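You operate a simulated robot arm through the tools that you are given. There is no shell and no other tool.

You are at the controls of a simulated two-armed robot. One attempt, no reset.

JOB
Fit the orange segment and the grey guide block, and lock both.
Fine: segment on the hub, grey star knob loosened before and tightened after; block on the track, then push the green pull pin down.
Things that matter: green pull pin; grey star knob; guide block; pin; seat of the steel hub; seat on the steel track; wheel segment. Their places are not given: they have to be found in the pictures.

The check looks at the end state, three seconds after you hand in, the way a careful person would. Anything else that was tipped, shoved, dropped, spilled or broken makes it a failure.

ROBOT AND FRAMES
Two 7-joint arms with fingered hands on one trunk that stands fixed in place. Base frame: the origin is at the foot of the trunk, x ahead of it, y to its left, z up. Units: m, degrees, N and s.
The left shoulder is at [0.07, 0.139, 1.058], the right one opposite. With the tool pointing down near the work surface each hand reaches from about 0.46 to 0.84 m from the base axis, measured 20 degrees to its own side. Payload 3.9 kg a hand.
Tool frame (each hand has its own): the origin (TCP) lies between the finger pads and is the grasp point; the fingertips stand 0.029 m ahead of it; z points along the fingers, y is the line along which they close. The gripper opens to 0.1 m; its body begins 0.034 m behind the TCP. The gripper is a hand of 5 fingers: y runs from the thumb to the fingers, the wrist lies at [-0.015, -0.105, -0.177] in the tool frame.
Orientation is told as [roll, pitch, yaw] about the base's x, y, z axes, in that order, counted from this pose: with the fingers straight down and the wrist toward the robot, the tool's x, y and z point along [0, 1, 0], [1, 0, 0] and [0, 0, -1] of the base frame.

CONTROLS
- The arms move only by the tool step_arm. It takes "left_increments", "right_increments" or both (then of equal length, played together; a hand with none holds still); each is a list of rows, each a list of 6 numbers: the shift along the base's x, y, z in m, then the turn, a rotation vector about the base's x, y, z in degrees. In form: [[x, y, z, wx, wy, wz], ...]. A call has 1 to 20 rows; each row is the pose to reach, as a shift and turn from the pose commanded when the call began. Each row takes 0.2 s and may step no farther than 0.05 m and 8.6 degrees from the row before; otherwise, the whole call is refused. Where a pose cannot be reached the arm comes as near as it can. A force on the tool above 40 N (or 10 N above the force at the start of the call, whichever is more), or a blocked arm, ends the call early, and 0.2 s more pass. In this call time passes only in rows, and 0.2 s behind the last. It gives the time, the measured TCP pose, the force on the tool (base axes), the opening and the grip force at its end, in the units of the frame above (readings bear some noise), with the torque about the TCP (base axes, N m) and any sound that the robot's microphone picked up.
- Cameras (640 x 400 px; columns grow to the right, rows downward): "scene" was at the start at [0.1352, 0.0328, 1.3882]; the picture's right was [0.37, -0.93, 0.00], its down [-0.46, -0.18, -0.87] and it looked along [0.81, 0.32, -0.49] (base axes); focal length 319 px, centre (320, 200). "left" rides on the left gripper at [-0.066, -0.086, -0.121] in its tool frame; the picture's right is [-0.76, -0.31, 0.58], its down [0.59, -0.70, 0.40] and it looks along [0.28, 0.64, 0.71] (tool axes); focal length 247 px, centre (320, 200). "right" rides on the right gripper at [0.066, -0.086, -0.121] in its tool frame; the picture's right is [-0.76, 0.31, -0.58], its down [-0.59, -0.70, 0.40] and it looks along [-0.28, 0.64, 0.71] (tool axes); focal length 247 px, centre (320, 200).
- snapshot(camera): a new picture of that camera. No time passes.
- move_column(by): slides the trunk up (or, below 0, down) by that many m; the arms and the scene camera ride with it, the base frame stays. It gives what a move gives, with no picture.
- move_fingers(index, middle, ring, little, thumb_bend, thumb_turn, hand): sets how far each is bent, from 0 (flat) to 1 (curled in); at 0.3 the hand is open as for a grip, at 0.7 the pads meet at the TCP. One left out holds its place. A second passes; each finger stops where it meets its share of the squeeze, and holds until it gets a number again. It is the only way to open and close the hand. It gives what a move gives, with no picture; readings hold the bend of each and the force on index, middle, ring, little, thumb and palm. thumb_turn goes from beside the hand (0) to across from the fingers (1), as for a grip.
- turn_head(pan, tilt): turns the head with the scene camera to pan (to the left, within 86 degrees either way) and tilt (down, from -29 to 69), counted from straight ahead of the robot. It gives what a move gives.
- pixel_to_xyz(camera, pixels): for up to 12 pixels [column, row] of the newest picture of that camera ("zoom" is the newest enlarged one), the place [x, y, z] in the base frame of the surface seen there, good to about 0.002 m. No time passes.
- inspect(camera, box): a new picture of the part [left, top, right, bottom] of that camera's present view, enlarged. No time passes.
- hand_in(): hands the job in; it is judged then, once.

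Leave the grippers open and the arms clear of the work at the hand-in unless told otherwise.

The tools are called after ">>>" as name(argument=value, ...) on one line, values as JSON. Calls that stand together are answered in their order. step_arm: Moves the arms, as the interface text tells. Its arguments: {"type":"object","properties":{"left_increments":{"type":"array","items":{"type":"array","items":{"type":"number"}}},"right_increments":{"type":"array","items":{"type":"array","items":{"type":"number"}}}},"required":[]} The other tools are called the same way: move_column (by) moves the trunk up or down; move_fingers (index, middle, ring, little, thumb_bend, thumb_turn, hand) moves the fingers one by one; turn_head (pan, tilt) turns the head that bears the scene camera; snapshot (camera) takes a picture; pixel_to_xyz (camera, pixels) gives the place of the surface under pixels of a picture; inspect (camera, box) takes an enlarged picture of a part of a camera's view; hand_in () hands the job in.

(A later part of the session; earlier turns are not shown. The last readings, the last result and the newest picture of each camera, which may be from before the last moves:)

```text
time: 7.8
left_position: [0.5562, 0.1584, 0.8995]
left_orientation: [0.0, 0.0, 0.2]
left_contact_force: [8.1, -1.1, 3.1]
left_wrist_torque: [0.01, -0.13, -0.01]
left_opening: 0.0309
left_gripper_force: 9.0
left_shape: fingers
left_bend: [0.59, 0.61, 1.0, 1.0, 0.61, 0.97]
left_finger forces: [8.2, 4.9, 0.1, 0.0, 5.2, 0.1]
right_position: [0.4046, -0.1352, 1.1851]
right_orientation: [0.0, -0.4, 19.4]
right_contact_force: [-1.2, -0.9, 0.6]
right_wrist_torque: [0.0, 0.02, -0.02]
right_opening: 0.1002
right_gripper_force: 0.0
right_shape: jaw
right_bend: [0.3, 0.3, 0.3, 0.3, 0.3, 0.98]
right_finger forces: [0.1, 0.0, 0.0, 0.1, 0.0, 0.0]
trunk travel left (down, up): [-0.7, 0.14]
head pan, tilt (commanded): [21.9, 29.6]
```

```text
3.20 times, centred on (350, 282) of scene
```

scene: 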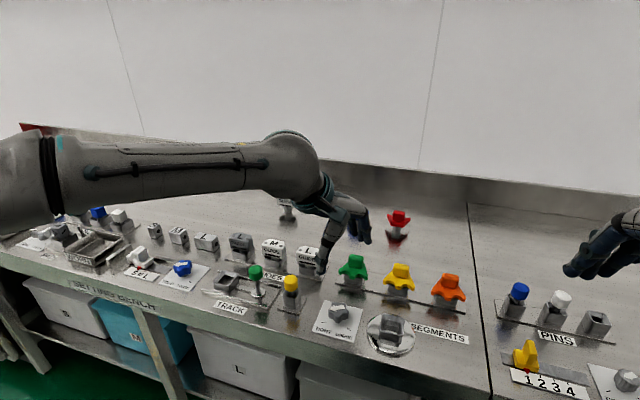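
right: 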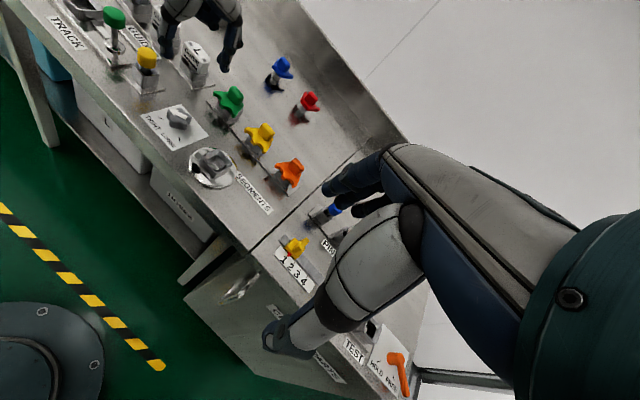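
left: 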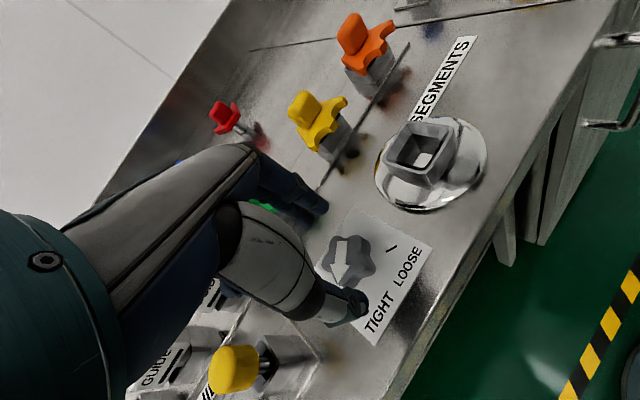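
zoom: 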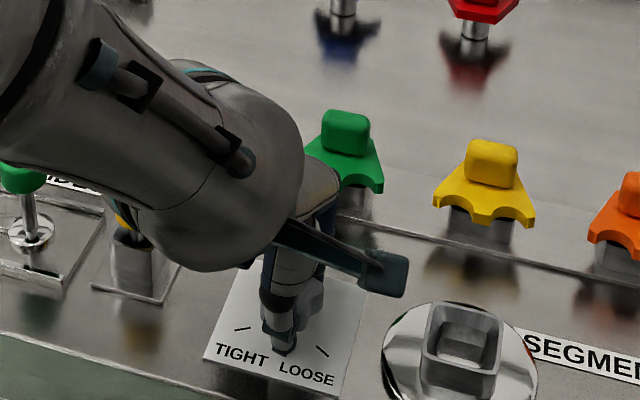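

It turned easily. I'll continue counter-clockwise another 48° to yaw ≈48.

>>> step_arm(left_increments=[[0, 0, 0, 0, 0, 6], [0, 0, 0, 0, 0, 12], [0, 0, 0, 0, 0, 18], [0, 0, 0, 0, 0, 24], [0, 0, 0, 0, 0, 30], [0, 0, 0, 0, 0, 36], [0, 0, 0, 0, 0, 42], [0, 0, 0, 0, 0, 48]])

>>> inspect(camera="right", box=[120, 50, 260, 180])

>>> snapshot(camera="scene")

>>> snapshot(camera="left")

```text
time: 9.6
left_position: [0.5573, 0.1579, 0.9068]
left_orientation: [-2.6, 2.0, 49.1]
left_contact_force: [2.6, 1.6, -8.5]
left_wrist_torque: [0.05, 0.01, -0.03]
left_opening: 0.0291
left_gripper_force: 7.0
left_shape: fingers
left_bend: [0.6, 0.61, 1.0, 1.0, 0.61, 0.97]
left_finger forces: [4.7, 3.8, 0.0, 0.0, 5.7, 0.0]
right_position: [0.405, -0.1326, 1.1853]
right_orientation: [0.1, -0.2, 19.5]
right_contact_force: [0.3, 0.5, 0.2]
right_wrist_torque: [0.03, -0.02, -0.04]
right_opening: 0.1
right_gripper_force: 0.0
right_shape: jaw
right_bend: [0.3, 0.3, 0.3, 0.3, 0.3, 0.98]
right_finger forces: [0.0, 0.0, 0.0, 0.1, 0.0, 0.1]
trunk travel left (down, up): [-0.7, 0.14]
head pan, tilt (commanded): [21.9, 29.6]
```

```text
3.08 times, centred on (190, 115) of right
```

zoom: 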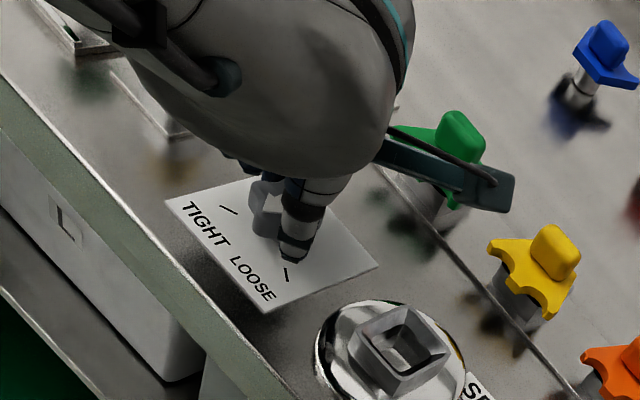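

```text
taken
```

scene: 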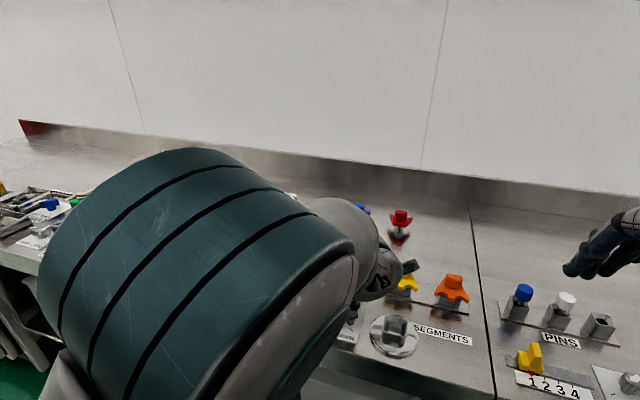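

```text
taken
```

left: 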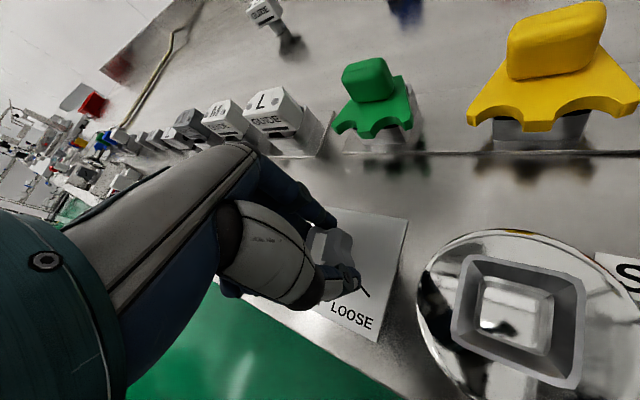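

The arm took a high-elbow posture and tilted a bit. I'll let it settle for one row without moving, and look at the knob.

>>> step_arm(left_increments=[[0, 0, 0, 0, 0, 0]])

>>> inspect(camera="right", box=[155, 85, 225, 150])

>>> inspect(camera="left", box=[270, 190, 420, 340])

```text
time: 10.0
left_position: [0.5586, 0.1608, 0.9076]
left_orientation: [-2.5, 1.9, 49.2]
left_contact_force: [0.9, -1.2, -7.4]
left_wrist_torque: [0.01, 0.0, -0.01]
left_opening: 0.0291
left_gripper_force: 6.8
left_shape: fingers
left_bend: [0.61, 0.62, 1.0, 1.0, 0.6, 0.97]
left_finger forces: [4.3, 3.1, 0.0, 0.1, 6.6, 0.0]
right_position: [0.4041, -0.1337, 1.1853]
right_orientation: [0.1, -0.2, 19.5]
right_contact_force: [-0.2, 0.1, -0.7]
right_wrist_torque: [0.03, 0.0, 0.01]
right_opening: 0.0999
right_gripper_force: 0.0
right_shape: jaw
right_bend: [0.3, 0.3, 0.3, 0.3, 0.3, 0.98]
right_finger forces: [0.0, 0.0, 0.0, 0.0, 0.1, 0.0]
trunk travel left (down, up): [-0.7, 0.14]
head pan, tilt (commanded): [21.9, 29.6]
```

```text
6.15 times, centred on (190, 118) of right
```

zoom: 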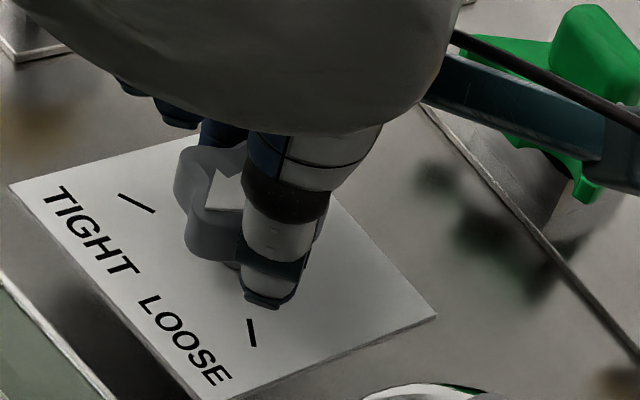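

```text
2.67 times, centred on (345, 265) of left
```

zoom: 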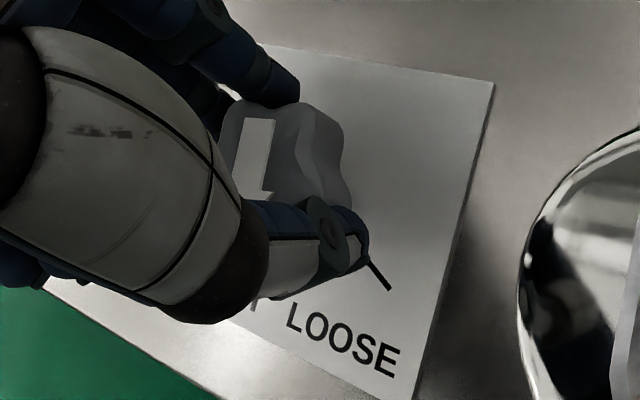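

The knob turned with the hand, about 72° so far. I'll open the fingers and lift, then swing back to yaw -24 for a second bite.

>>> move_fingers(hand="left", index=0.43, middle=0.43, thumb_bend=0.43)

>>> step_arm(left_increments=[[0, 0, 0.02, 0, 0, 0], [0, 0, 0.045, 0, 0, 0], [0, 0, 0.07, 0, 0, 0], [0, 0, 0.07, 0, 0, -8], [0, 0, 0.07, 0, 0, -16], [0, 0, 0.07, 0, 0, -24], [0, 0, 0.07, 0, 0, -32], [0, 0, 0.07, 0, 0, -40], [0, 0, 0.07, 0, 0, -48], [0, 0, 0.07, 0, 0, -56], [0, 0, 0.07, 0, 0, -64], [0, 0, 0.07, 0, 0, -72], [0, 0, 0.07, 0, 0, -72]])

>>> snapshot(camera="left")

>>> snapshot(camera="scene")

```text
time: 11.0
left_position: [0.5572, 0.1618, 0.9051]
left_orientation: [-2.5, 2.0, 49.4]
left_contact_force: [0.2, -0.6, -0.7]
left_wrist_torque: [0.0, 0.0, -0.02]
left_opening: 0.0671
left_gripper_force: 0.1
left_shape: fingers
left_bend: [0.43, 0.43, 1.0, 1.0, 0.43, 0.97]
left_finger forces: [0.1, 0.0, 0.1, 0.1, 0.0, 0.0]
right_position: [0.4029, -0.1339, 1.1864]
right_orientation: [0.1, -0.2, 19.4]
right_contact_force: [0.4, -0.3, 0.7]
right_wrist_torque: [0.01, -0.01, -0.03]
right_opening: 0.0996
right_gripper_force: 0.0
right_shape: jaw
right_bend: [0.3, 0.3, 0.3, 0.3, 0.3, 0.98]
right_finger forces: [0.0, 0.0, 0.0, 0.1, 0.0, 0.0]
trunk travel left (down, up): [-0.7, 0.14]
head pan, tilt (commanded): [21.9, 29.6]
```

```text
time: 13.8
left_position: [0.5532, 0.1569, 0.97]
left_orientation: [0.0, 0.0, -24.1]
left_contact_force: [1.3, -1.1, 0.0]
left_wrist_torque: [0.01, 0.01, -0.01]
left_opening: 0.067
left_gripper_force: 0.1
left_shape: fingers
left_bend: [0.43, 0.43, 1.0, 1.0, 0.43, 0.98]
left_finger forces: [0.0, 0.0, 0.1, 0.0, 0.1, 0.1]
right_position: [0.4031, -0.1341, 1.1855]
right_orientation: [0.1, -0.3, 19.3]
right_contact_force: [-0.2, 0.0, -0.5]
right_wrist_torque: [0.03, 0.04, -0.03]
right_opening: 0.0998
right_gripper_force: 0.1
right_shape: jaw
right_bend: [0.3, 0.3, 0.3, 0.3, 0.3, 0.98]
right_finger forces: [0.0, 0.1, 0.1, 0.0, 0.1, 0.1]
trunk travel left (down, up): [-0.7, 0.14]
head pan, tilt (commanded): [21.9, 29.6]
```

```text
taken
```

left: 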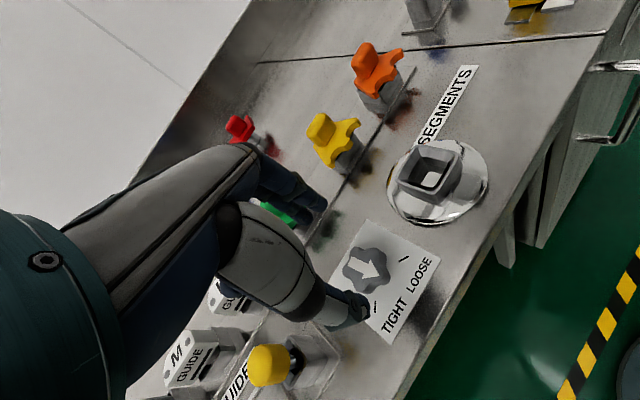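

```text
taken
```

scene: 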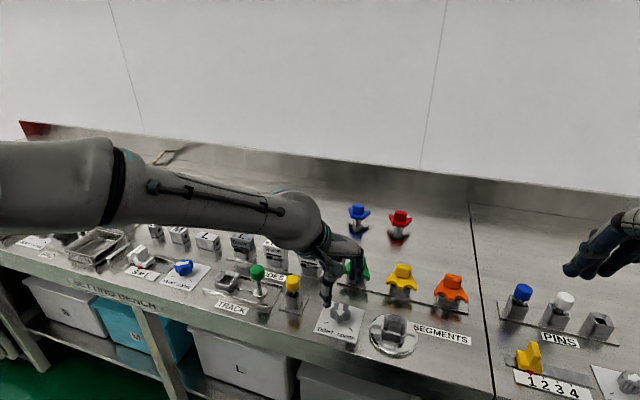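

Knob is now about half-way between the marks. I'll measure its arrow in a zoomed left view.

>>> inspect(camera="left", box=[320, 215, 450, 345])

```text
3.08 times, centred on (385, 280) of left
```

zoom: 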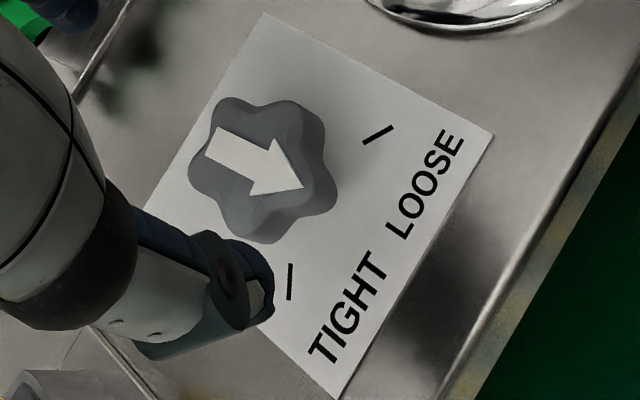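

>>> pixel_to_xyz(camera="zoom", pixels=[[216, 140], [300, 186], [230, 105], [292, 112], [196, 170], [240, 228], [300, 195], [255, 165], [390, 127], [366, 142], [290, 268], [288, 297]])

```text
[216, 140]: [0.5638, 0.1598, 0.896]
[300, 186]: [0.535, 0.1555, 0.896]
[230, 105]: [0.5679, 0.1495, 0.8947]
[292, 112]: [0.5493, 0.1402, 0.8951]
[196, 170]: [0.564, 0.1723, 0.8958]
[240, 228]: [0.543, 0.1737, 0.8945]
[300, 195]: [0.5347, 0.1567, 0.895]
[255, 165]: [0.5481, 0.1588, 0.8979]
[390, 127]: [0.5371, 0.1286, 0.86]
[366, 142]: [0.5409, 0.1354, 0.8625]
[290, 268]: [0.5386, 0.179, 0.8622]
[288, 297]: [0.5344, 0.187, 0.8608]
```

Arrow at ≈188.5°, LOOSE at ≈241°, so about 52° remain. I'll go down again at yaw -27 and grip.

>>> step_arm(left_increments=[[-0.0005, 0, -0.025, 0, 0, -3], [-0.001, 0, -0.05, 0, 0, -3], [-0.001, 0, -0.07, 0, 0, -3]])

>>> move_fingers(hand="left", index=0.67, middle=0.67, thumb_bend=0.67)

>>> inspect(camera="right", box=[155, 85, 225, 150])

```text
time: 14.6
left_position: [0.5531, 0.1573, 0.8986]
left_orientation: [0.0, -0.1, -27.1]
left_contact_force: [0.2, 0.5, -0.4]
left_wrist_torque: [-0.01, -0.06, 0.02]
left_opening: 0.0671
left_gripper_force: 0.1
left_shape: fingers
left_bend: [0.43, 0.43, 1.0, 1.0, 0.43, 0.98]
left_finger forces: [0.1, 0.0, 0.0, 0.0, 0.0, 0.0]
right_position: [0.4041, -0.1325, 1.1864]
right_orientation: [0.1, -0.2, 19.5]
right_contact_force: [-0.2, 0.5, -0.3]
right_wrist_torque: [0.0, 0.02, -0.02]
right_opening: 0.0999
right_gripper_force: 0.1
right_shape: jaw
right_bend: [0.3, 0.3, 0.3, 0.3, 0.3, 0.98]
right_finger forces: [0.0, 0.0, 0.0, 0.0, 0.1, 0.0]
trunk travel left (down, up): [-0.7, 0.14]
head pan, tilt (commanded): [21.9, 29.6]
```

```text
time: 15.6
left_position: [0.5555, 0.1571, 0.8992]
left_orientation: [0.0, 0.1, -27.1]
left_contact_force: [7.2, -3.1, -0.7]
left_wrist_torque: [-0.04, -0.13, 0.02]
left_opening: 0.0304
left_gripper_force: 10.4
left_shape: fingers
left_bend: [0.59, 0.61, 1.0, 1.0, 0.61, 0.97]
left_finger forces: [8.3, 5.3, 0.0, 0.0, 6.2, 0.1]
right_position: [0.4034, -0.1338, 1.1853]
right_orientation: [0.2, -0.2, 19.4]
right_contact_force: [-0.1, 0.1, -0.4]
right_wrist_torque: [-0.03, 0.01, -0.02]
right_opening: 0.1
right_gripper_force: 0.0
right_shape: jaw
right_bend: [0.3, 0.3, 0.3, 0.3, 0.3, 0.98]
right_finger forces: [0.0, 0.0, 0.0, 0.0, 0.1, 0.1]
trunk travel left (down, up): [-0.7, 0.14]
head pan, tilt (commanded): [21.9, 29.6]
```

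```text
6.15 times, centred on (190, 118) of right
```

zoom: 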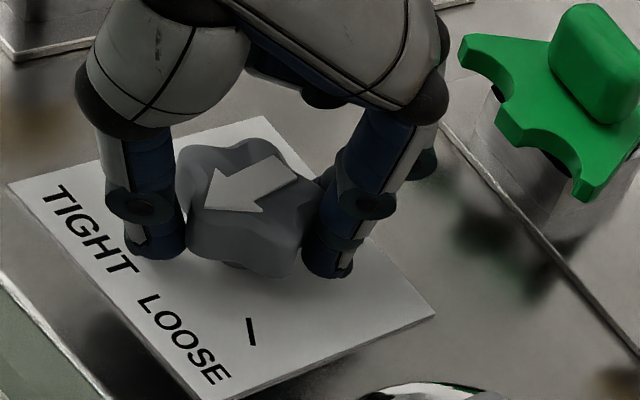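

Firm grip again. Turning +54° counter-clockwise.

>>> step_arm(left_increments=[[0, 0, 0, 0, 0, 6], [0, 0, 0, 0, 0, 12], [0, 0, 0, 0, 0, 18], [0, 0, 0, 0, 0, 24], [0, 0, 0, 0, 0, 30], [0, 0, 0, 0, 0, 36], [0, 0, 0, 0, 0, 42], [0, 0, 0, 0, 0, 48], [0, 0, 0, 0, 0, 54]])

>>> inspect(camera="left", box=[260, 180, 450, 345])

>>> inspect(camera="right", box=[155, 85, 225, 150])

```text
time: 17.6
left_position: [0.5554, 0.1601, 0.8995]
left_orientation: [-2.0, 1.3, 28.3]
left_contact_force: [7.8, -5.3, -3.3]
left_wrist_torque: [-0.11, -0.11, -0.15]
left_opening: 0.0303
left_gripper_force: 9.6
left_shape: fingers
left_bend: [0.59, 0.61, 1.0, 1.0, 0.61, 0.97]
left_finger forces: [8.1, 4.6, 0.1, 0.1, 6.8, 0.0]
right_position: [0.4054, -0.1351, 1.1841]
right_orientation: [0.3, -0.2, 19.4]
right_contact_force: [0.0, 0.5, -0.2]
right_wrist_torque: [-0.01, 0.01, 0.02]
right_opening: 0.0999
right_gripper_force: 0.2
right_shape: jaw
right_bend: [0.3, 0.3, 0.3, 0.3, 0.3, 0.98]
right_finger forces: [0.0, 0.0, 0.0, 0.0, 0.1, 0.0]
trunk travel left (down, up): [-0.7, 0.14]
head pan, tilt (commanded): [21.9, 29.6]
```

```text
2.42 times, centred on (355, 262) of left
```

zoom: 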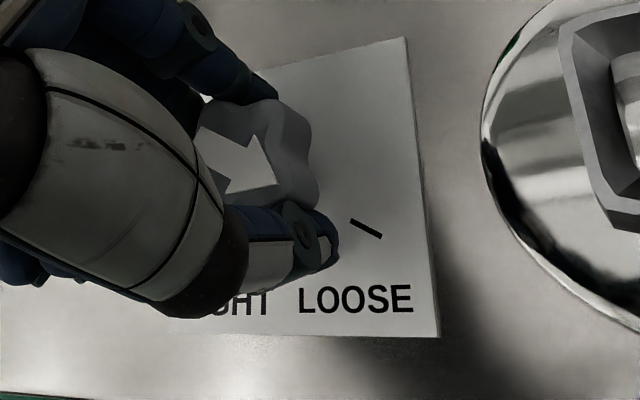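

```text
6.15 times, centred on (190, 118) of right
```

zoom: 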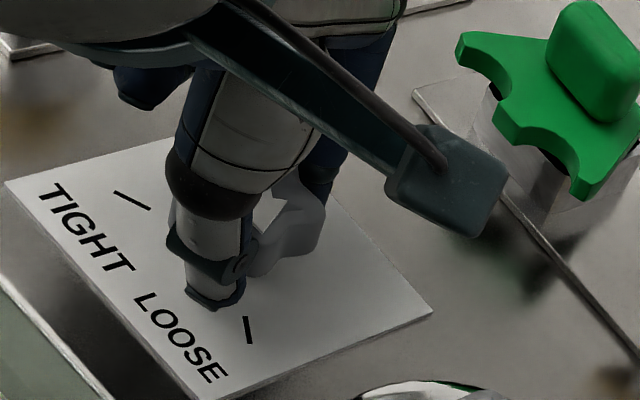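

The arrow is now parallel with the LOOSE mark and a small reaction torque (0.15 N m) has appeared, so it's at its stop. I'll release, lift, and read the arrow.

>>> move_fingers(hand="left", index=0.4, middle=0.4, thumb_bend=0.4)

>>> step_arm(left_increments=[[0, 0, 0.02, 0, 0, 0], [0, 0, 0.045, 0, 0, 0], [0, 0, 0.08, 0, 0, 0], [0, 0.01, 0.12, 0, 0, -6], [-0.02, 0.04, 0.15, 0, 0, -12], [-0.04, 0.08, 0.17, 0, 0, -18], [-0.06, 0.12, 0.19, 0, 0, -22], [-0.07, 0.16, 0.21, 0, 0, -22], [-0.08, 0.2, 0.23, 0, 0, -20], [-0.08, 0.2, 0.23, 0, 0, -20]])

>>> inspect(camera="scene", box=[300, 280, 430, 365])

>>> snapshot(camera="scene")

```text
time: 18.6
left_position: [0.5549, 0.1592, 0.9033]
left_orientation: [-2.3, 1.1, 27.9]
left_contact_force: [0.1, -0.5, -0.6]
left_wrist_torque: [0.02, -0.01, 0.0]
left_opening: 0.0745
left_gripper_force: 0.2
left_shape: fingers
left_bend: [0.4, 0.4, 1.0, 1.0, 0.4, 0.97]
left_finger forces: [0.1, 0.0, 0.1, 0.0, 0.1, 0.0]
right_position: [0.4033, -0.1346, 1.1856]
right_orientation: [0.2, -0.3, 19.5]
right_contact_force: [0.1, 1.2, 0.3]
right_wrist_torque: [0.0, -0.02, 0.03]
right_opening: 0.0997
right_gripper_force: 0.0
right_shape: jaw
right_bend: [0.3, 0.3, 0.3, 0.3, 0.3, 0.98]
right_finger forces: [0.0, 0.1, 0.0, 0.0, 0.0, 0.0]
trunk travel left (down, up): [-0.7, 0.14]
head pan, tilt (commanded): [21.9, 29.6]
```

```text
time: 20.8
left_position: [0.473, 0.356, 1.1294]
left_orientation: [0.0, 0.1, 7.0]
left_contact_force: [0.3, 0.1, 0.5]
left_wrist_torque: [0.02, 0.0, 0.0]
left_opening: 0.0748
left_gripper_force: 0.0
left_shape: fingers
left_bend: [0.4, 0.4, 1.0, 1.0, 0.4, 0.98]
left_finger forces: [0.1, 0.1, 0.0, 0.0, 0.0, 0.1]
right_position: [0.4022, -0.1345, 1.1862]
right_orientation: [0.1, -0.4, 19.4]
right_contact_force: [0.6, 0.0, -0.1]
right_wrist_torque: [0.0, 0.0, 0.02]
right_opening: 0.1
right_gripper_force: 0.0
right_shape: jaw
right_bend: [0.3, 0.3, 0.3, 0.3, 0.3, 0.98]
right_finger forces: [0.1, 0.0, 0.0, 0.0, 0.0, 0.1]
trunk travel left (down, up): [-0.7, 0.14]
head pan, tilt (commanded): [21.9, 29.6]
```

```text
4.71 times, centred on (365, 322) of scene
```

zoom: 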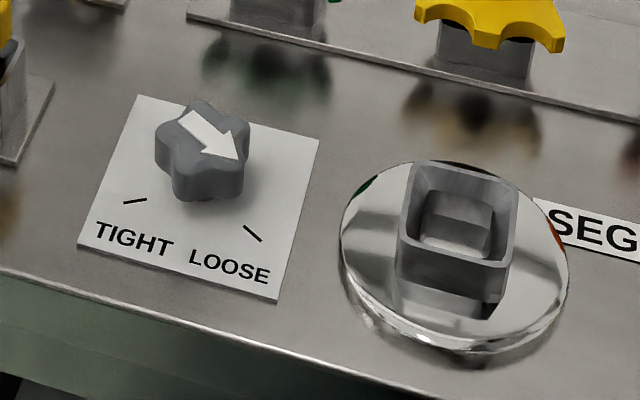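

```text
taken
```

scene: 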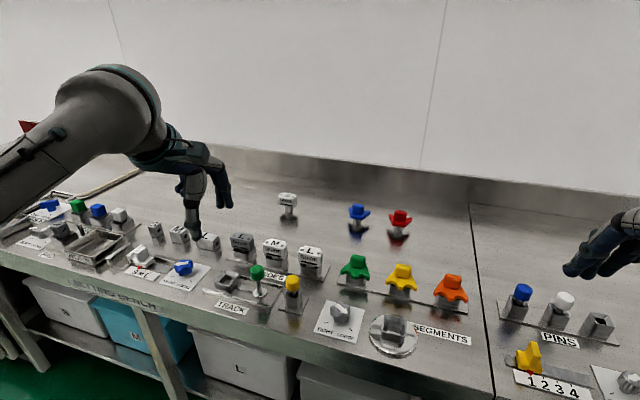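

The arrow points to LOOSE. I'll measure its angle from the zoomed view for certainty.

>>> inspect(camera="scene", box=[315, 290, 375, 345])

```text
7.27 times, centred on (345, 318) of scene
```

zoom: 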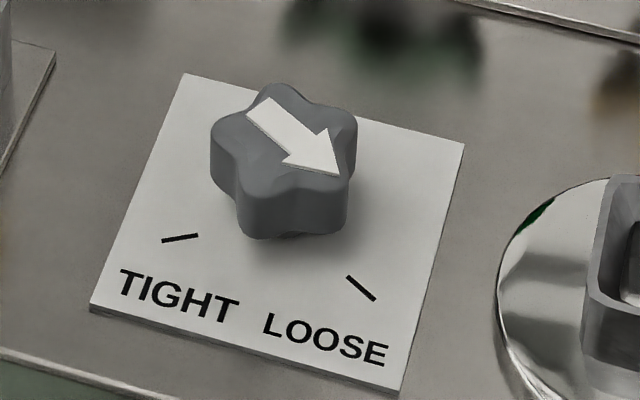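

>>> pixel_to_xyz(camera="zoom", pixels=[[258, 106], [336, 172], [282, 90], [218, 130], [345, 120], [265, 195], [338, 180], [297, 135]])

```text
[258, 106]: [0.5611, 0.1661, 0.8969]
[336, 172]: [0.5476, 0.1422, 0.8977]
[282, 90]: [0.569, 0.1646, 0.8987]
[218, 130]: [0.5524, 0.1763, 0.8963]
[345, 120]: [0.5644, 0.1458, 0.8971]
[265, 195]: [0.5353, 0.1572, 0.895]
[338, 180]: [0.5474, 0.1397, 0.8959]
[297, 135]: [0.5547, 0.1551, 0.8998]
```

Arrow at 240.5° = LOOSE. Now the orange segment with the right hand; I'll zoom on it with the right camera from its present place.

>>> inspect(camera="right", box=[255, 145, 325, 200])

>>> pixel_to_xyz(camera="right", pixels=[[290, 168]])

>>> inspect(camera="left", box=[320, 0, 640, 200])

```text
7.27 times, centred on (290, 172) of right
```

zoom: 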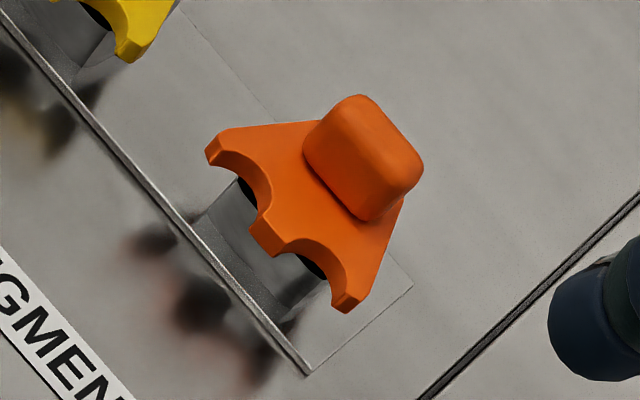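

```text
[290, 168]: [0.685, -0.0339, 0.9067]
```

```text
2.00 times, centred on (480, 100) of left
```

zoom: 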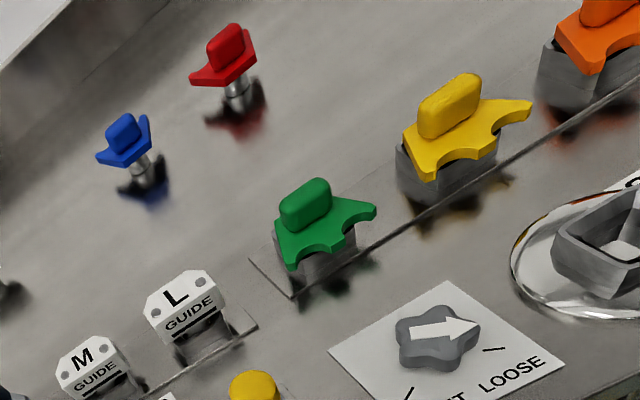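

I'll take positions of the handle, the tips, and the stand from this right-camera zoom.

>>> inspect(camera="right", box=[255, 145, 325, 200])

>>> pixel_to_xyz(camera="zoom", pixels=[[352, 102], [412, 160], [318, 128], [375, 185], [365, 140], [310, 160], [358, 212], [212, 148], [348, 302], [262, 225], [270, 280], [225, 215]])

```text
7.27 times, centred on (290, 172) of right
```

zoom: 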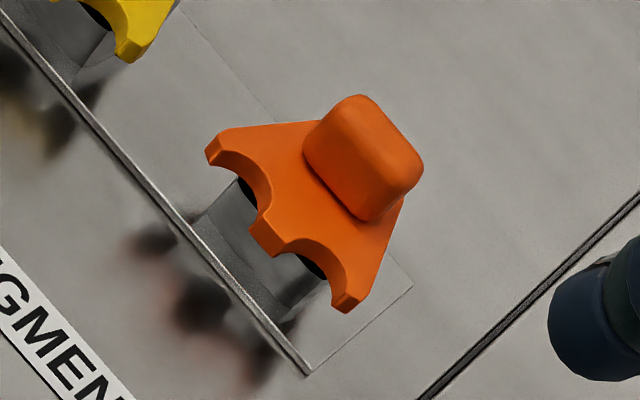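

```text
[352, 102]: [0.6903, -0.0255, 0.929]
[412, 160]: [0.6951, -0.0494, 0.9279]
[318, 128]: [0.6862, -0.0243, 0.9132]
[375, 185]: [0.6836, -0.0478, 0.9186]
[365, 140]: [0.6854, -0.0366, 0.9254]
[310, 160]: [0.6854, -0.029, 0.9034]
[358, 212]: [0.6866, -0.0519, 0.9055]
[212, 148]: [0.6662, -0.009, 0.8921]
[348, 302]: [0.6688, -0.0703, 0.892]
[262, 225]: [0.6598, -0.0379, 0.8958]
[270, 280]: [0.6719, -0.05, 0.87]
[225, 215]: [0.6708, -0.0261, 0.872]
```

Handle centre is ≈(0.692,-0.038), top z 0.929, yaw ≈5°. I'll set the right hand's ring and little curled, and move it partway forward to learn its commanded pose.

>>> move_fingers(hand="right", ring=1, little=1, index=0.42, middle=0.42, thumb_bend=0.42)

>>> step_arm(right_increments=[[0.03, 0.02, -0.005, 0, 0, 0], [0.06, 0.04, -0.01, 0, 0, 0], [0.09, 0.06, -0.015, 0, 0, 0], [0.12, 0.08, -0.02, 0, 0, 0], [0.15, 0.1, -0.025, 0, 0, 0], [0.15, 0.1, -0.025, 0, 0, 0]])

```text
time: 21.8
left_position: [0.4722, 0.3576, 1.1303]
left_orientation: [0.0, -0.1, 7.0]
left_contact_force: [-0.6, -0.7, 1.2]
left_wrist_torque: [-0.01, -0.01, 0.02]
left_opening: 0.0745
left_gripper_force: 0.0
left_shape: fingers
left_bend: [0.4, 0.4, 1.0, 1.0, 0.4, 0.98]
left_finger forces: [0.0, 0.1, 0.0, 0.0, 0.1, 0.0]
right_position: [0.4021, -0.1338, 1.187]
right_orientation: [0.0, -0.3, 19.4]
right_contact_force: [-0.8, 0.3, -0.4]
right_wrist_torque: [0.02, -0.03, 0.01]
right_opening: 0.0706
right_gripper_force: 0.1
right_shape: fingers
right_bend: [0.42, 0.42, 1.0, 1.0, 0.42, 0.98]
right_finger forces: [0.0, 0.1, 0.2, 0.0, 0.1, 0.0]
trunk travel left (down, up): [-0.7, 0.14]
head pan, tilt (commanded): [21.9, 29.6]
```

```text
time: 23.2
left_position: [0.471, 0.3568, 1.1296]
left_orientation: [0.0, -0.1, 7.0]
left_contact_force: [0.6, -0.3, 0.2]
left_wrist_torque: [-0.01, -0.03, 0.0]
left_opening: 0.0747
left_gripper_force: 0.1
left_shape: fingers
left_bend: [0.4, 0.4, 1.0, 1.0, 0.4, 0.98]
left_finger forces: [0.1, 0.0, 0.0, 0.0, 0.1, 0.0]
right_position: [0.5522, -0.0312, 1.1593]
right_orientation: [-0.1, -0.1, 21.0]
right_contact_force: [-0.1, -0.2, 0.3]
right_wrist_torque: [0.05, 0.0, -0.01]
right_opening: 0.07
right_gripper_force: 0.1
right_shape: fingers
right_bend: [0.42, 0.42, 1.0, 1.0, 0.42, 0.98]
right_finger forces: [0.0, 0.0, 0.0, 0.1, 0.0, 0.1]
trunk travel left (down, up): [-0.7, 0.14]
head pan, tilt (commanded): [21.9, 29.6]
```

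Commanded pose tracks the measured one. Next I'll move above the segment handle at z≈1.02, yaw 5.

>>> step_arm(right_increments=[[0.028, -0.0013, -0.028, 0, 0, -3.2], [0.056, -0.0026, -0.056, 0, 0, -6.4], [0.084, -0.0039, -0.084, 0, 0, -9.6], [0.112, -0.0052, -0.112, 0, 0, -12.8], [0.14, -0.0065, -0.14, 0, 0, -16], [0.14, -0.0065, -0.14, 0, 0, -16]])

>>> snapshot(camera="scene")

>>> snapshot(camera="right")

>>> inspect(camera="left", box=[440, 0, 640, 125])

```text
time: 24.6
left_position: [0.472, 0.3571, 1.1293]
left_orientation: [0.0, -0.1, 7.0]
left_contact_force: [-0.5, -0.5, 0.2]
left_wrist_torque: [0.04, -0.01, -0.03]
left_opening: 0.0746
left_gripper_force: 0.0
left_shape: fingers
left_bend: [0.4, 0.4, 1.0, 1.0, 0.4, 0.98]
left_finger forces: [0.0, 0.0, 0.0, 0.1, 0.1, 0.1]
right_position: [0.6913, -0.0362, 1.0189]
right_orientation: [0.0, -0.1, 5.1]
right_contact_force: [-0.2, 0.8, -0.1]
right_wrist_torque: [0.02, -0.03, 0.03]
right_opening: 0.0702
right_gripper_force: 0.0
right_shape: fingers
right_bend: [0.42, 0.42, 1.0, 1.0, 0.42, 0.98]
right_finger forces: [0.0, 0.0, 0.1, 0.0, 0.0, 0.1]
trunk travel left (down, up): [-0.7, 0.14]
head pan, tilt (commanded): [21.9, 29.6]
```

```text
taken
```

scene: 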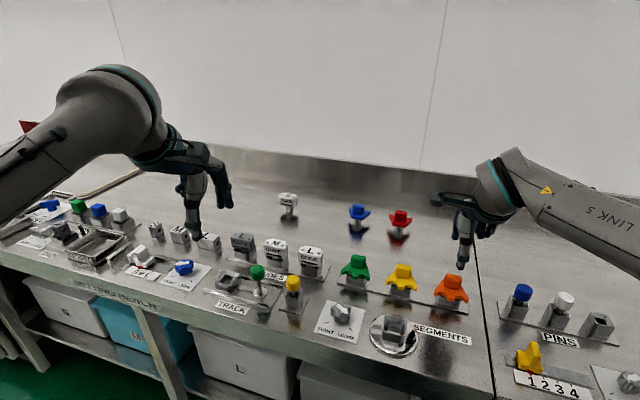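

```text
taken
```

right: 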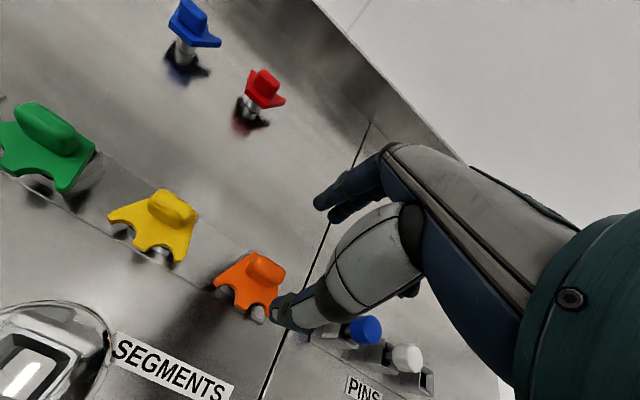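

```text
3.20 times, centred on (540, 62) of left
```

zoom: 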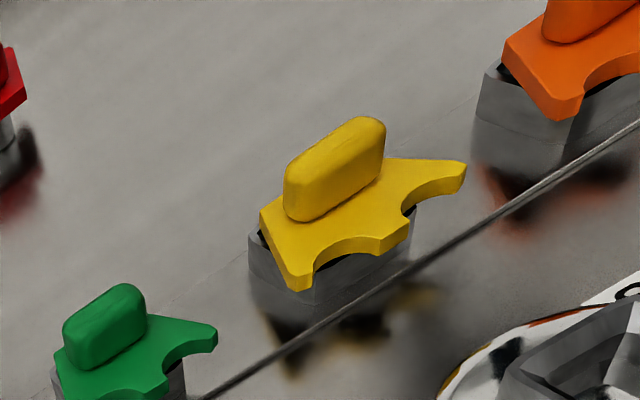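

From the left camera I can see the yellow twin from the side, so I'll measure the handle-to-stand offset on it: stand corners and handle edges.

>>> pixel_to_xyz(camera="zoom", pixels=[[252, 245], [316, 296], [412, 240], [290, 170], [310, 185], [377, 128], [383, 150], [345, 150], [270, 218], [293, 282], [458, 175], [395, 243]])

```text
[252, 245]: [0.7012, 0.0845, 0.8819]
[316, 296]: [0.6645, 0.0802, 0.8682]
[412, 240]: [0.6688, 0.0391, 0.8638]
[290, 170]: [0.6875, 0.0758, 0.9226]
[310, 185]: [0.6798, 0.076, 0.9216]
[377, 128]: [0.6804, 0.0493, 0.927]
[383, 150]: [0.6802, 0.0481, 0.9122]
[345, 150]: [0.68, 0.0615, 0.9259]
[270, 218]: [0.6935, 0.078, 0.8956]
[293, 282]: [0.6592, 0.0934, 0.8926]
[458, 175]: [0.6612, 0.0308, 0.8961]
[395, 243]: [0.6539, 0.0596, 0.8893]
```

Handle is centred over the stand within 1–2 mm, and slim (about 12 mm). I'll lower the right hand to z≈0.965 and look.

>>> step_arm(right_increments=[[0, 0, -0.02, 0, 0, 0], [0, 0, -0.04, 0, 0, 0], [0, 0, -0.055, 0, 0, 0], [0, 0, -0.055, 0, 0, 0]])

>>> inspect(camera="scene", box=[410, 210, 510, 320])

>>> inspect(camera="right", box=[150, 140, 400, 340])

```text
time: 25.6
left_position: [0.4726, 0.3574, 1.1296]
left_orientation: [0.0, 0.0, 6.9]
left_contact_force: [0.8, 0.6, -0.9]
left_wrist_torque: [0.01, -0.01, -0.02]
left_opening: 0.0744
left_gripper_force: 0.1
left_shape: fingers
left_bend: [0.4, 0.4, 1.0, 1.0, 0.4, 0.98]
left_finger forces: [0.0, 0.0, 0.0, 0.0, 0.1, 0.0]
right_position: [0.6916, -0.0363, 0.9629]
right_orientation: [0.0, 0.0, 5.1]
right_contact_force: [0.9, -0.1, 0.4]
right_wrist_torque: [-0.03, 0.04, 0.02]
right_opening: 0.0704
right_gripper_force: 0.0
right_shape: fingers
right_bend: [0.42, 0.42, 1.0, 1.0, 0.42, 0.98]
right_finger forces: [0.0, 0.1, 0.0, 0.1, 0.1, 0.0]
trunk travel left (down, up): [-0.7, 0.14]
head pan, tilt (commanded): [21.9, 29.6]
```

```text
3.64 times, centred on (460, 265) of scene
```

zoom: 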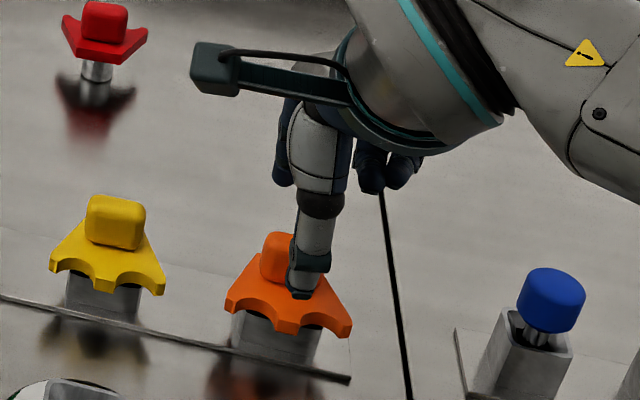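

```text
2.00 times, centred on (275, 240) of right
```

zoom: 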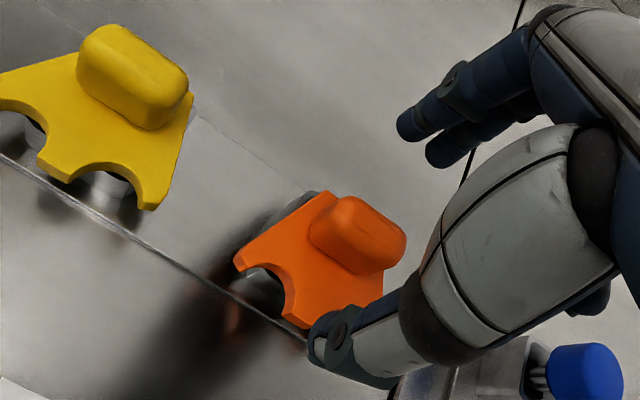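

Alignment is good to a couple of mm. Lowering to TCP z≈0.936 with a 1.5 mm correction to the right.

>>> step_arm(right_increments=[[0, -0.0015, -0.012, 0, 0, 0], [0, -0.0015, -0.022, 0, 0, 0], [0, -0.0015, -0.027, 0, 0, 0]])

>>> inspect(camera="scene", box=[410, 210, 510, 320])

>>> inspect(camera="right", box=[150, 140, 400, 340])

```text
time: 26.4
left_position: [0.4723, 0.3566, 1.1284]
left_orientation: [-0.1, 0.0, 6.9]
left_contact_force: [0.7, 0.6, -0.1]
left_wrist_torque: [0.01, 0.01, 0.01]
left_opening: 0.0746
left_gripper_force: 0.1
left_shape: fingers
left_bend: [0.4, 0.4, 1.0, 1.0, 0.4, 0.98]
left_finger forces: [0.1, 0.1, 0.0, 0.0, 0.0, 0.0]
right_position: [0.6925, -0.0384, 0.9357]
right_orientation: [0.0, 0.1, 5.1]
right_contact_force: [1.3, 0.1, 0.4]
right_wrist_torque: [0.04, 0.02, -0.02]
right_opening: 0.0699
right_gripper_force: 0.0
right_shape: fingers
right_bend: [0.42, 0.42, 1.0, 1.0, 0.42, 0.98]
right_finger forces: [0.0, 0.0, 0.0, 0.0, 0.0, 0.1]
trunk travel left (down, up): [-0.7, 0.14]
head pan, tilt (commanded): [21.9, 29.6]
```

```text
3.64 times, centred on (460, 265) of scene
```

zoom: 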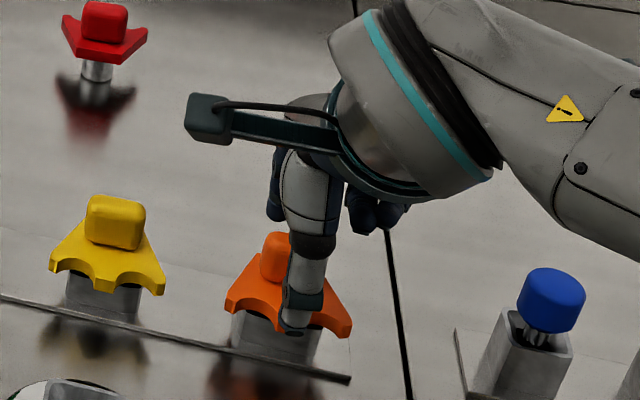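

```text
2.00 times, centred on (275, 240) of right
```

zoom: 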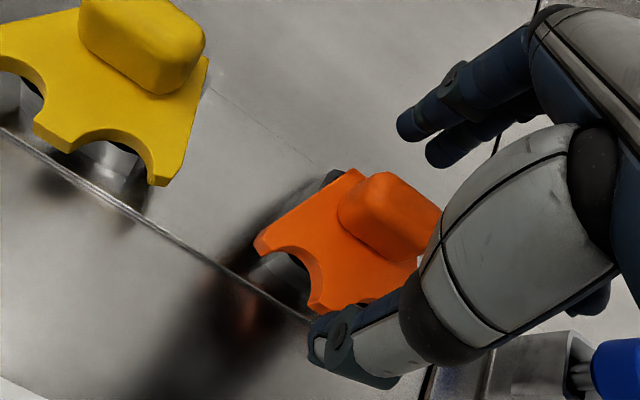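

Fingers straddle the handle. Closing index, middle and thumb.

>>> move_fingers(hand="right", index=0.76, middle=0.76, thumb_bend=0.76)

>>> inspect(camera="scene", box=[410, 210, 510, 320])

>>> inspect(camera="right", box=[200, 140, 400, 300])

```text
time: 27.4
left_position: [0.4721, 0.3573, 1.1275]
left_orientation: [-0.1, 0.0, 7.0]
left_contact_force: [0.4, -0.9, 0.4]
left_wrist_torque: [0.0, 0.01, 0.0]
left_opening: 0.0746
left_gripper_force: 0.1
left_shape: fingers
left_bend: [0.4, 0.4, 1.0, 1.0, 0.4, 0.98]
left_finger forces: [0.0, 0.0, 0.1, 0.1, 0.1, 0.0]
right_position: [0.6917, -0.0383, 0.9366]
right_orientation: [-0.1, 0.0, 5.1]
right_contact_force: [0.4, 1.0, -1.0]
right_wrist_torque: [0.03, -0.01, -0.02]
right_opening: 0.0129
right_gripper_force: 12.7
right_shape: fingers
right_bend: [0.74, 0.74, 1.0, 1.0, 0.66, 0.95]
right_finger forces: [9.5, 3.4, 0.0, 0.1, 13.2, 0.0]
trunk travel left (down, up): [-0.7, 0.14]
head pan, tilt (commanded): [21.9, 29.6]
```

```text
3.64 times, centred on (460, 265) of scene
```

zoom: 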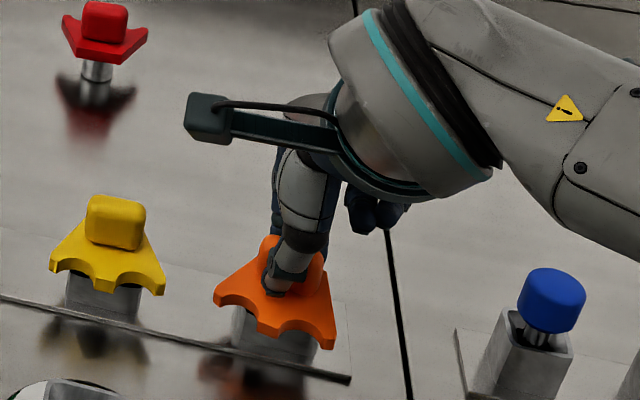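

```text
2.50 times, centred on (300, 220) of right
```

zoom: 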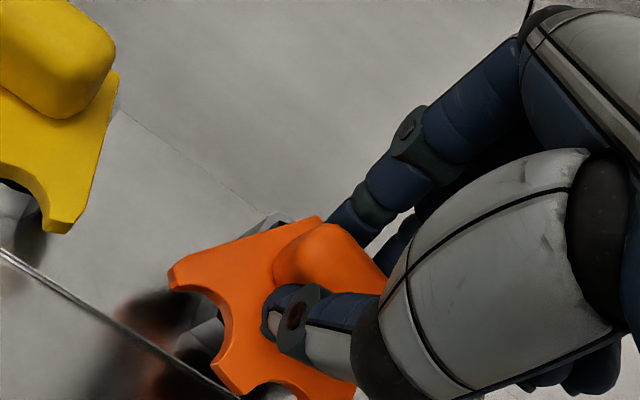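

It's gripped (thumb 13 N, index 9.5 N), but the segment shifted and rotated a little in its stand. I'll measure its pose now.

>>> inspect(camera="scene", box=[420, 255, 500, 315])

>>> snapshot(camera="right")

>>> inspect(camera="left", box=[540, 0, 640, 60])

```text
6.67 times, centred on (460, 285) of scene
```

zoom: 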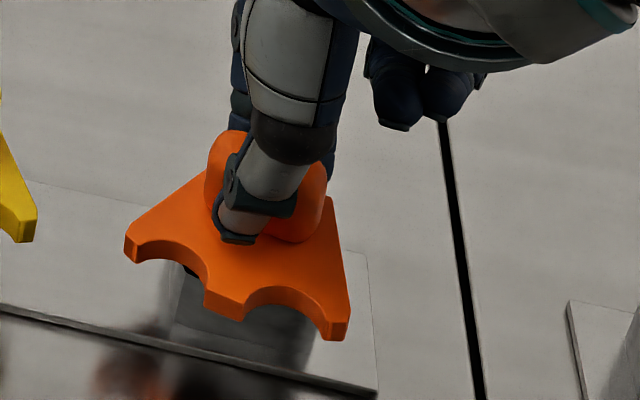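

```text
taken
```

right: 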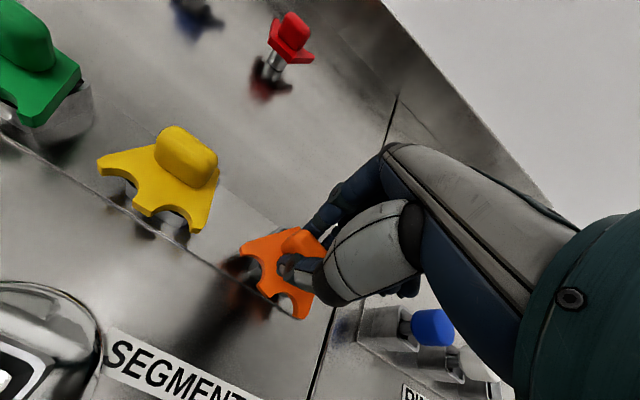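

```text
6.40 times, centred on (590, 30) of left
```

zoom: 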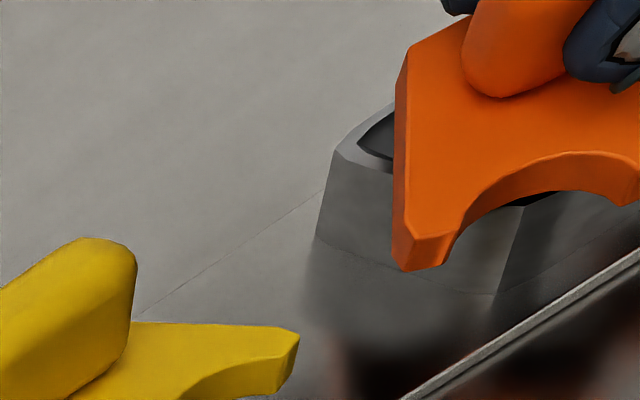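

I'll read several points on the segment to get its yaw and level.

>>> inspect(camera="scene", box=[420, 255, 500, 315])

>>> pixel_to_xyz(camera="zoom", pixels=[[130, 240], [340, 325], [224, 300], [200, 205], [325, 240], [215, 150], [312, 180], [290, 232], [180, 225], [300, 275], [236, 230], [240, 180]])

```text
6.67 times, centred on (460, 285) of scene
```

zoom: 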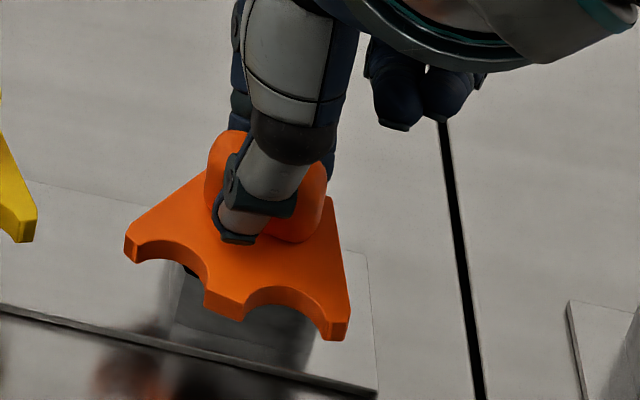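

```text
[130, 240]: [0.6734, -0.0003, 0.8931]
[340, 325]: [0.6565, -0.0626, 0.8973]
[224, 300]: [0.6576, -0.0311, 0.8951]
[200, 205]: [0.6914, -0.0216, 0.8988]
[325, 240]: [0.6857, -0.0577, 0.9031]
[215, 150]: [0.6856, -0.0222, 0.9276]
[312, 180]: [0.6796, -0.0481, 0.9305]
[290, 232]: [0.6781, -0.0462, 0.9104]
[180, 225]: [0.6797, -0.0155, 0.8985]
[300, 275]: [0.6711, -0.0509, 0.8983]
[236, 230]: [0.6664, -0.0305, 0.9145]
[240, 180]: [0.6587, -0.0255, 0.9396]
```

The segment turned to about yaw -15° in my grip (hand at +5°), still level and held. I can make up for that with hand yaw. I'll lift it straight up 9 cm.

>>> step_arm(right_increments=[[0, 0, 0.01, 0, 0, 0], [0, 0, 0.025, 0, 0, 0], [0, 0, 0.045, 0, 0, 0], [0, 0, 0.07, 0, 0, 0], [0, 0, 0.09, 0, 0, 0], [0, 0, 0.09, 0, 0, 0]])

>>> inspect(camera="scene", box=[400, 200, 510, 310])

>>> snapshot(camera="right")

>>> inspect(camera="left", box=[500, 0, 640, 90])

```text
time: 28.8
left_position: [0.4735, 0.358, 1.1284]
left_orientation: [0.0, 0.0, 7.0]
left_contact_force: [1.5, -0.3, 0.1]
left_wrist_torque: [0.01, -0.02, 0.02]
left_opening: 0.0745
left_gripper_force: 0.1
left_shape: fingers
left_bend: [0.4, 0.4, 1.0, 1.0, 0.4, 0.98]
left_finger forces: [0.0, 0.1, 0.0, 0.0, 0.1, 0.0]
right_position: [0.6931, -0.0384, 1.0245]
right_orientation: [0.0, 0.0, 4.9]
right_contact_force: [0.0, 0.5, -0.5]
right_wrist_torque: [0.02, 0.02, 0.0]
right_opening: 0.013
right_gripper_force: 12.8
right_shape: fingers
right_bend: [0.74, 0.74, 1.0, 1.0, 0.66, 0.95]
right_finger forces: [9.4, 3.9, 0.0, 0.1, 13.4, 0.0]
trunk travel left (down, up): [-0.7, 0.14]
head pan, tilt (commanded): [21.9, 29.6]
```

```text
3.64 times, centred on (455, 255) of scene
```

zoom: 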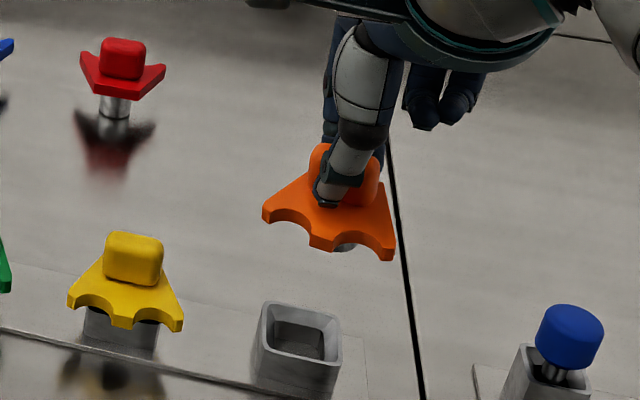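

```text
taken
```

right: 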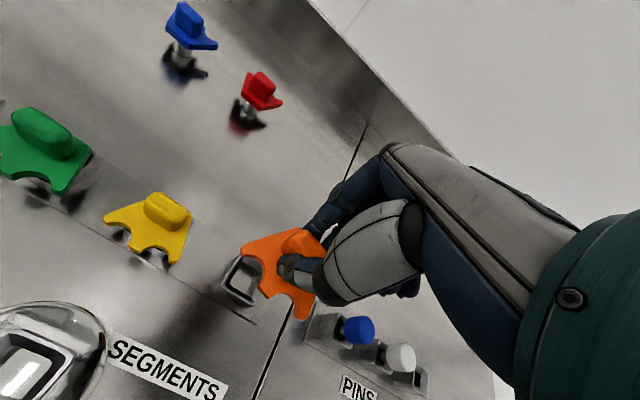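

```text
4.44 times, centred on (570, 45) of left
```

zoom: 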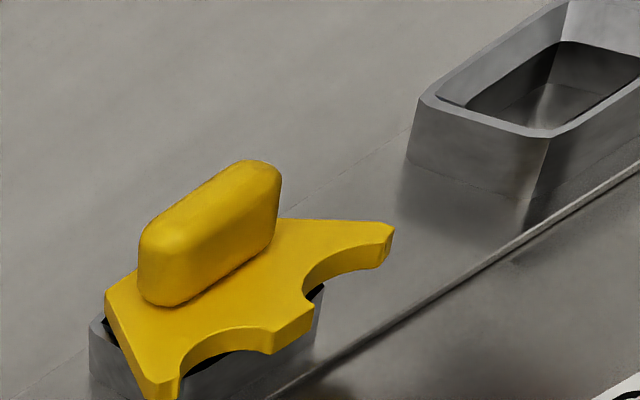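

It came free; the stem end shows beneath the plate. I'll raise it to near the scene camera's height to see the stem from the side.

>>> step_arm(right_increments=[[-0.012, 0.005, 0.038, 0, 0, 0], [-0.024, 0.01, 0.076, 0, 0, 0], [-0.036, 0.015, 0.114, 0, 0, 0], [-0.05, 0.02, 0.152, 0, 0, 0], [-0.065, 0.025, 0.19, 0, 0, 0], [-0.08, 0.032, 0.23, 0, 0, 0], [-0.093, 0.038, 0.27, 0, 0, 0], [-0.093, 0.038, 0.27, 0, 0, 0]])

>>> snapshot(camera="scene")

```text
time: 30.6
left_position: [0.4731, 0.3589, 1.1279]
left_orientation: [0.0, 0.0, 7.0]
left_contact_force: [0.4, 0.3, -0.2]
left_wrist_torque: [-0.03, 0.03, -0.02]
left_opening: 0.0746
left_gripper_force: 0.0
left_shape: fingers
left_bend: [0.4, 0.4, 1.0, 1.0, 0.4, 0.98]
left_finger forces: [0.0, 0.0, 0.0, 0.0, 0.1, 0.0]
right_position: [0.6166, -0.0319, 1.2141]
right_orientation: [-0.1, 0.1, 5.1]
right_contact_force: [1.1, 0.1, -1.1]
right_wrist_torque: [0.01, -0.01, 0.02]
right_opening: 0.013
right_gripper_force: 13.1
right_shape: fingers
right_bend: [0.74, 0.74, 1.0, 1.0, 0.66, 0.95]
right_finger forces: [9.4, 3.9, 0.0, 0.0, 13.3, 0.0]
right hand out of reach, approached as far as the arm can: row 5, 6, 7, 8
trunk travel left (down, up): [-0.7, 0.14]
head pan, tilt (commanded): [21.9, 29.6]
```

```text
taken
```

scene: 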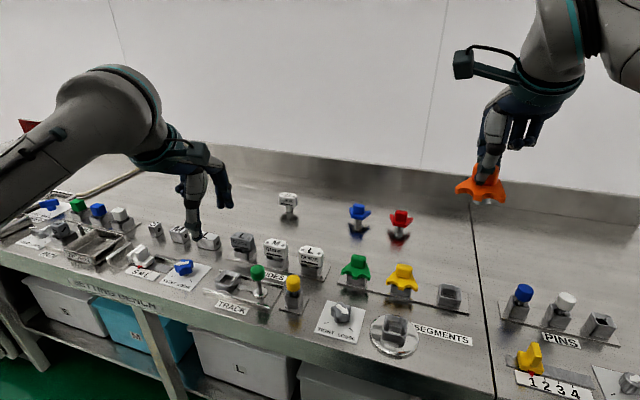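

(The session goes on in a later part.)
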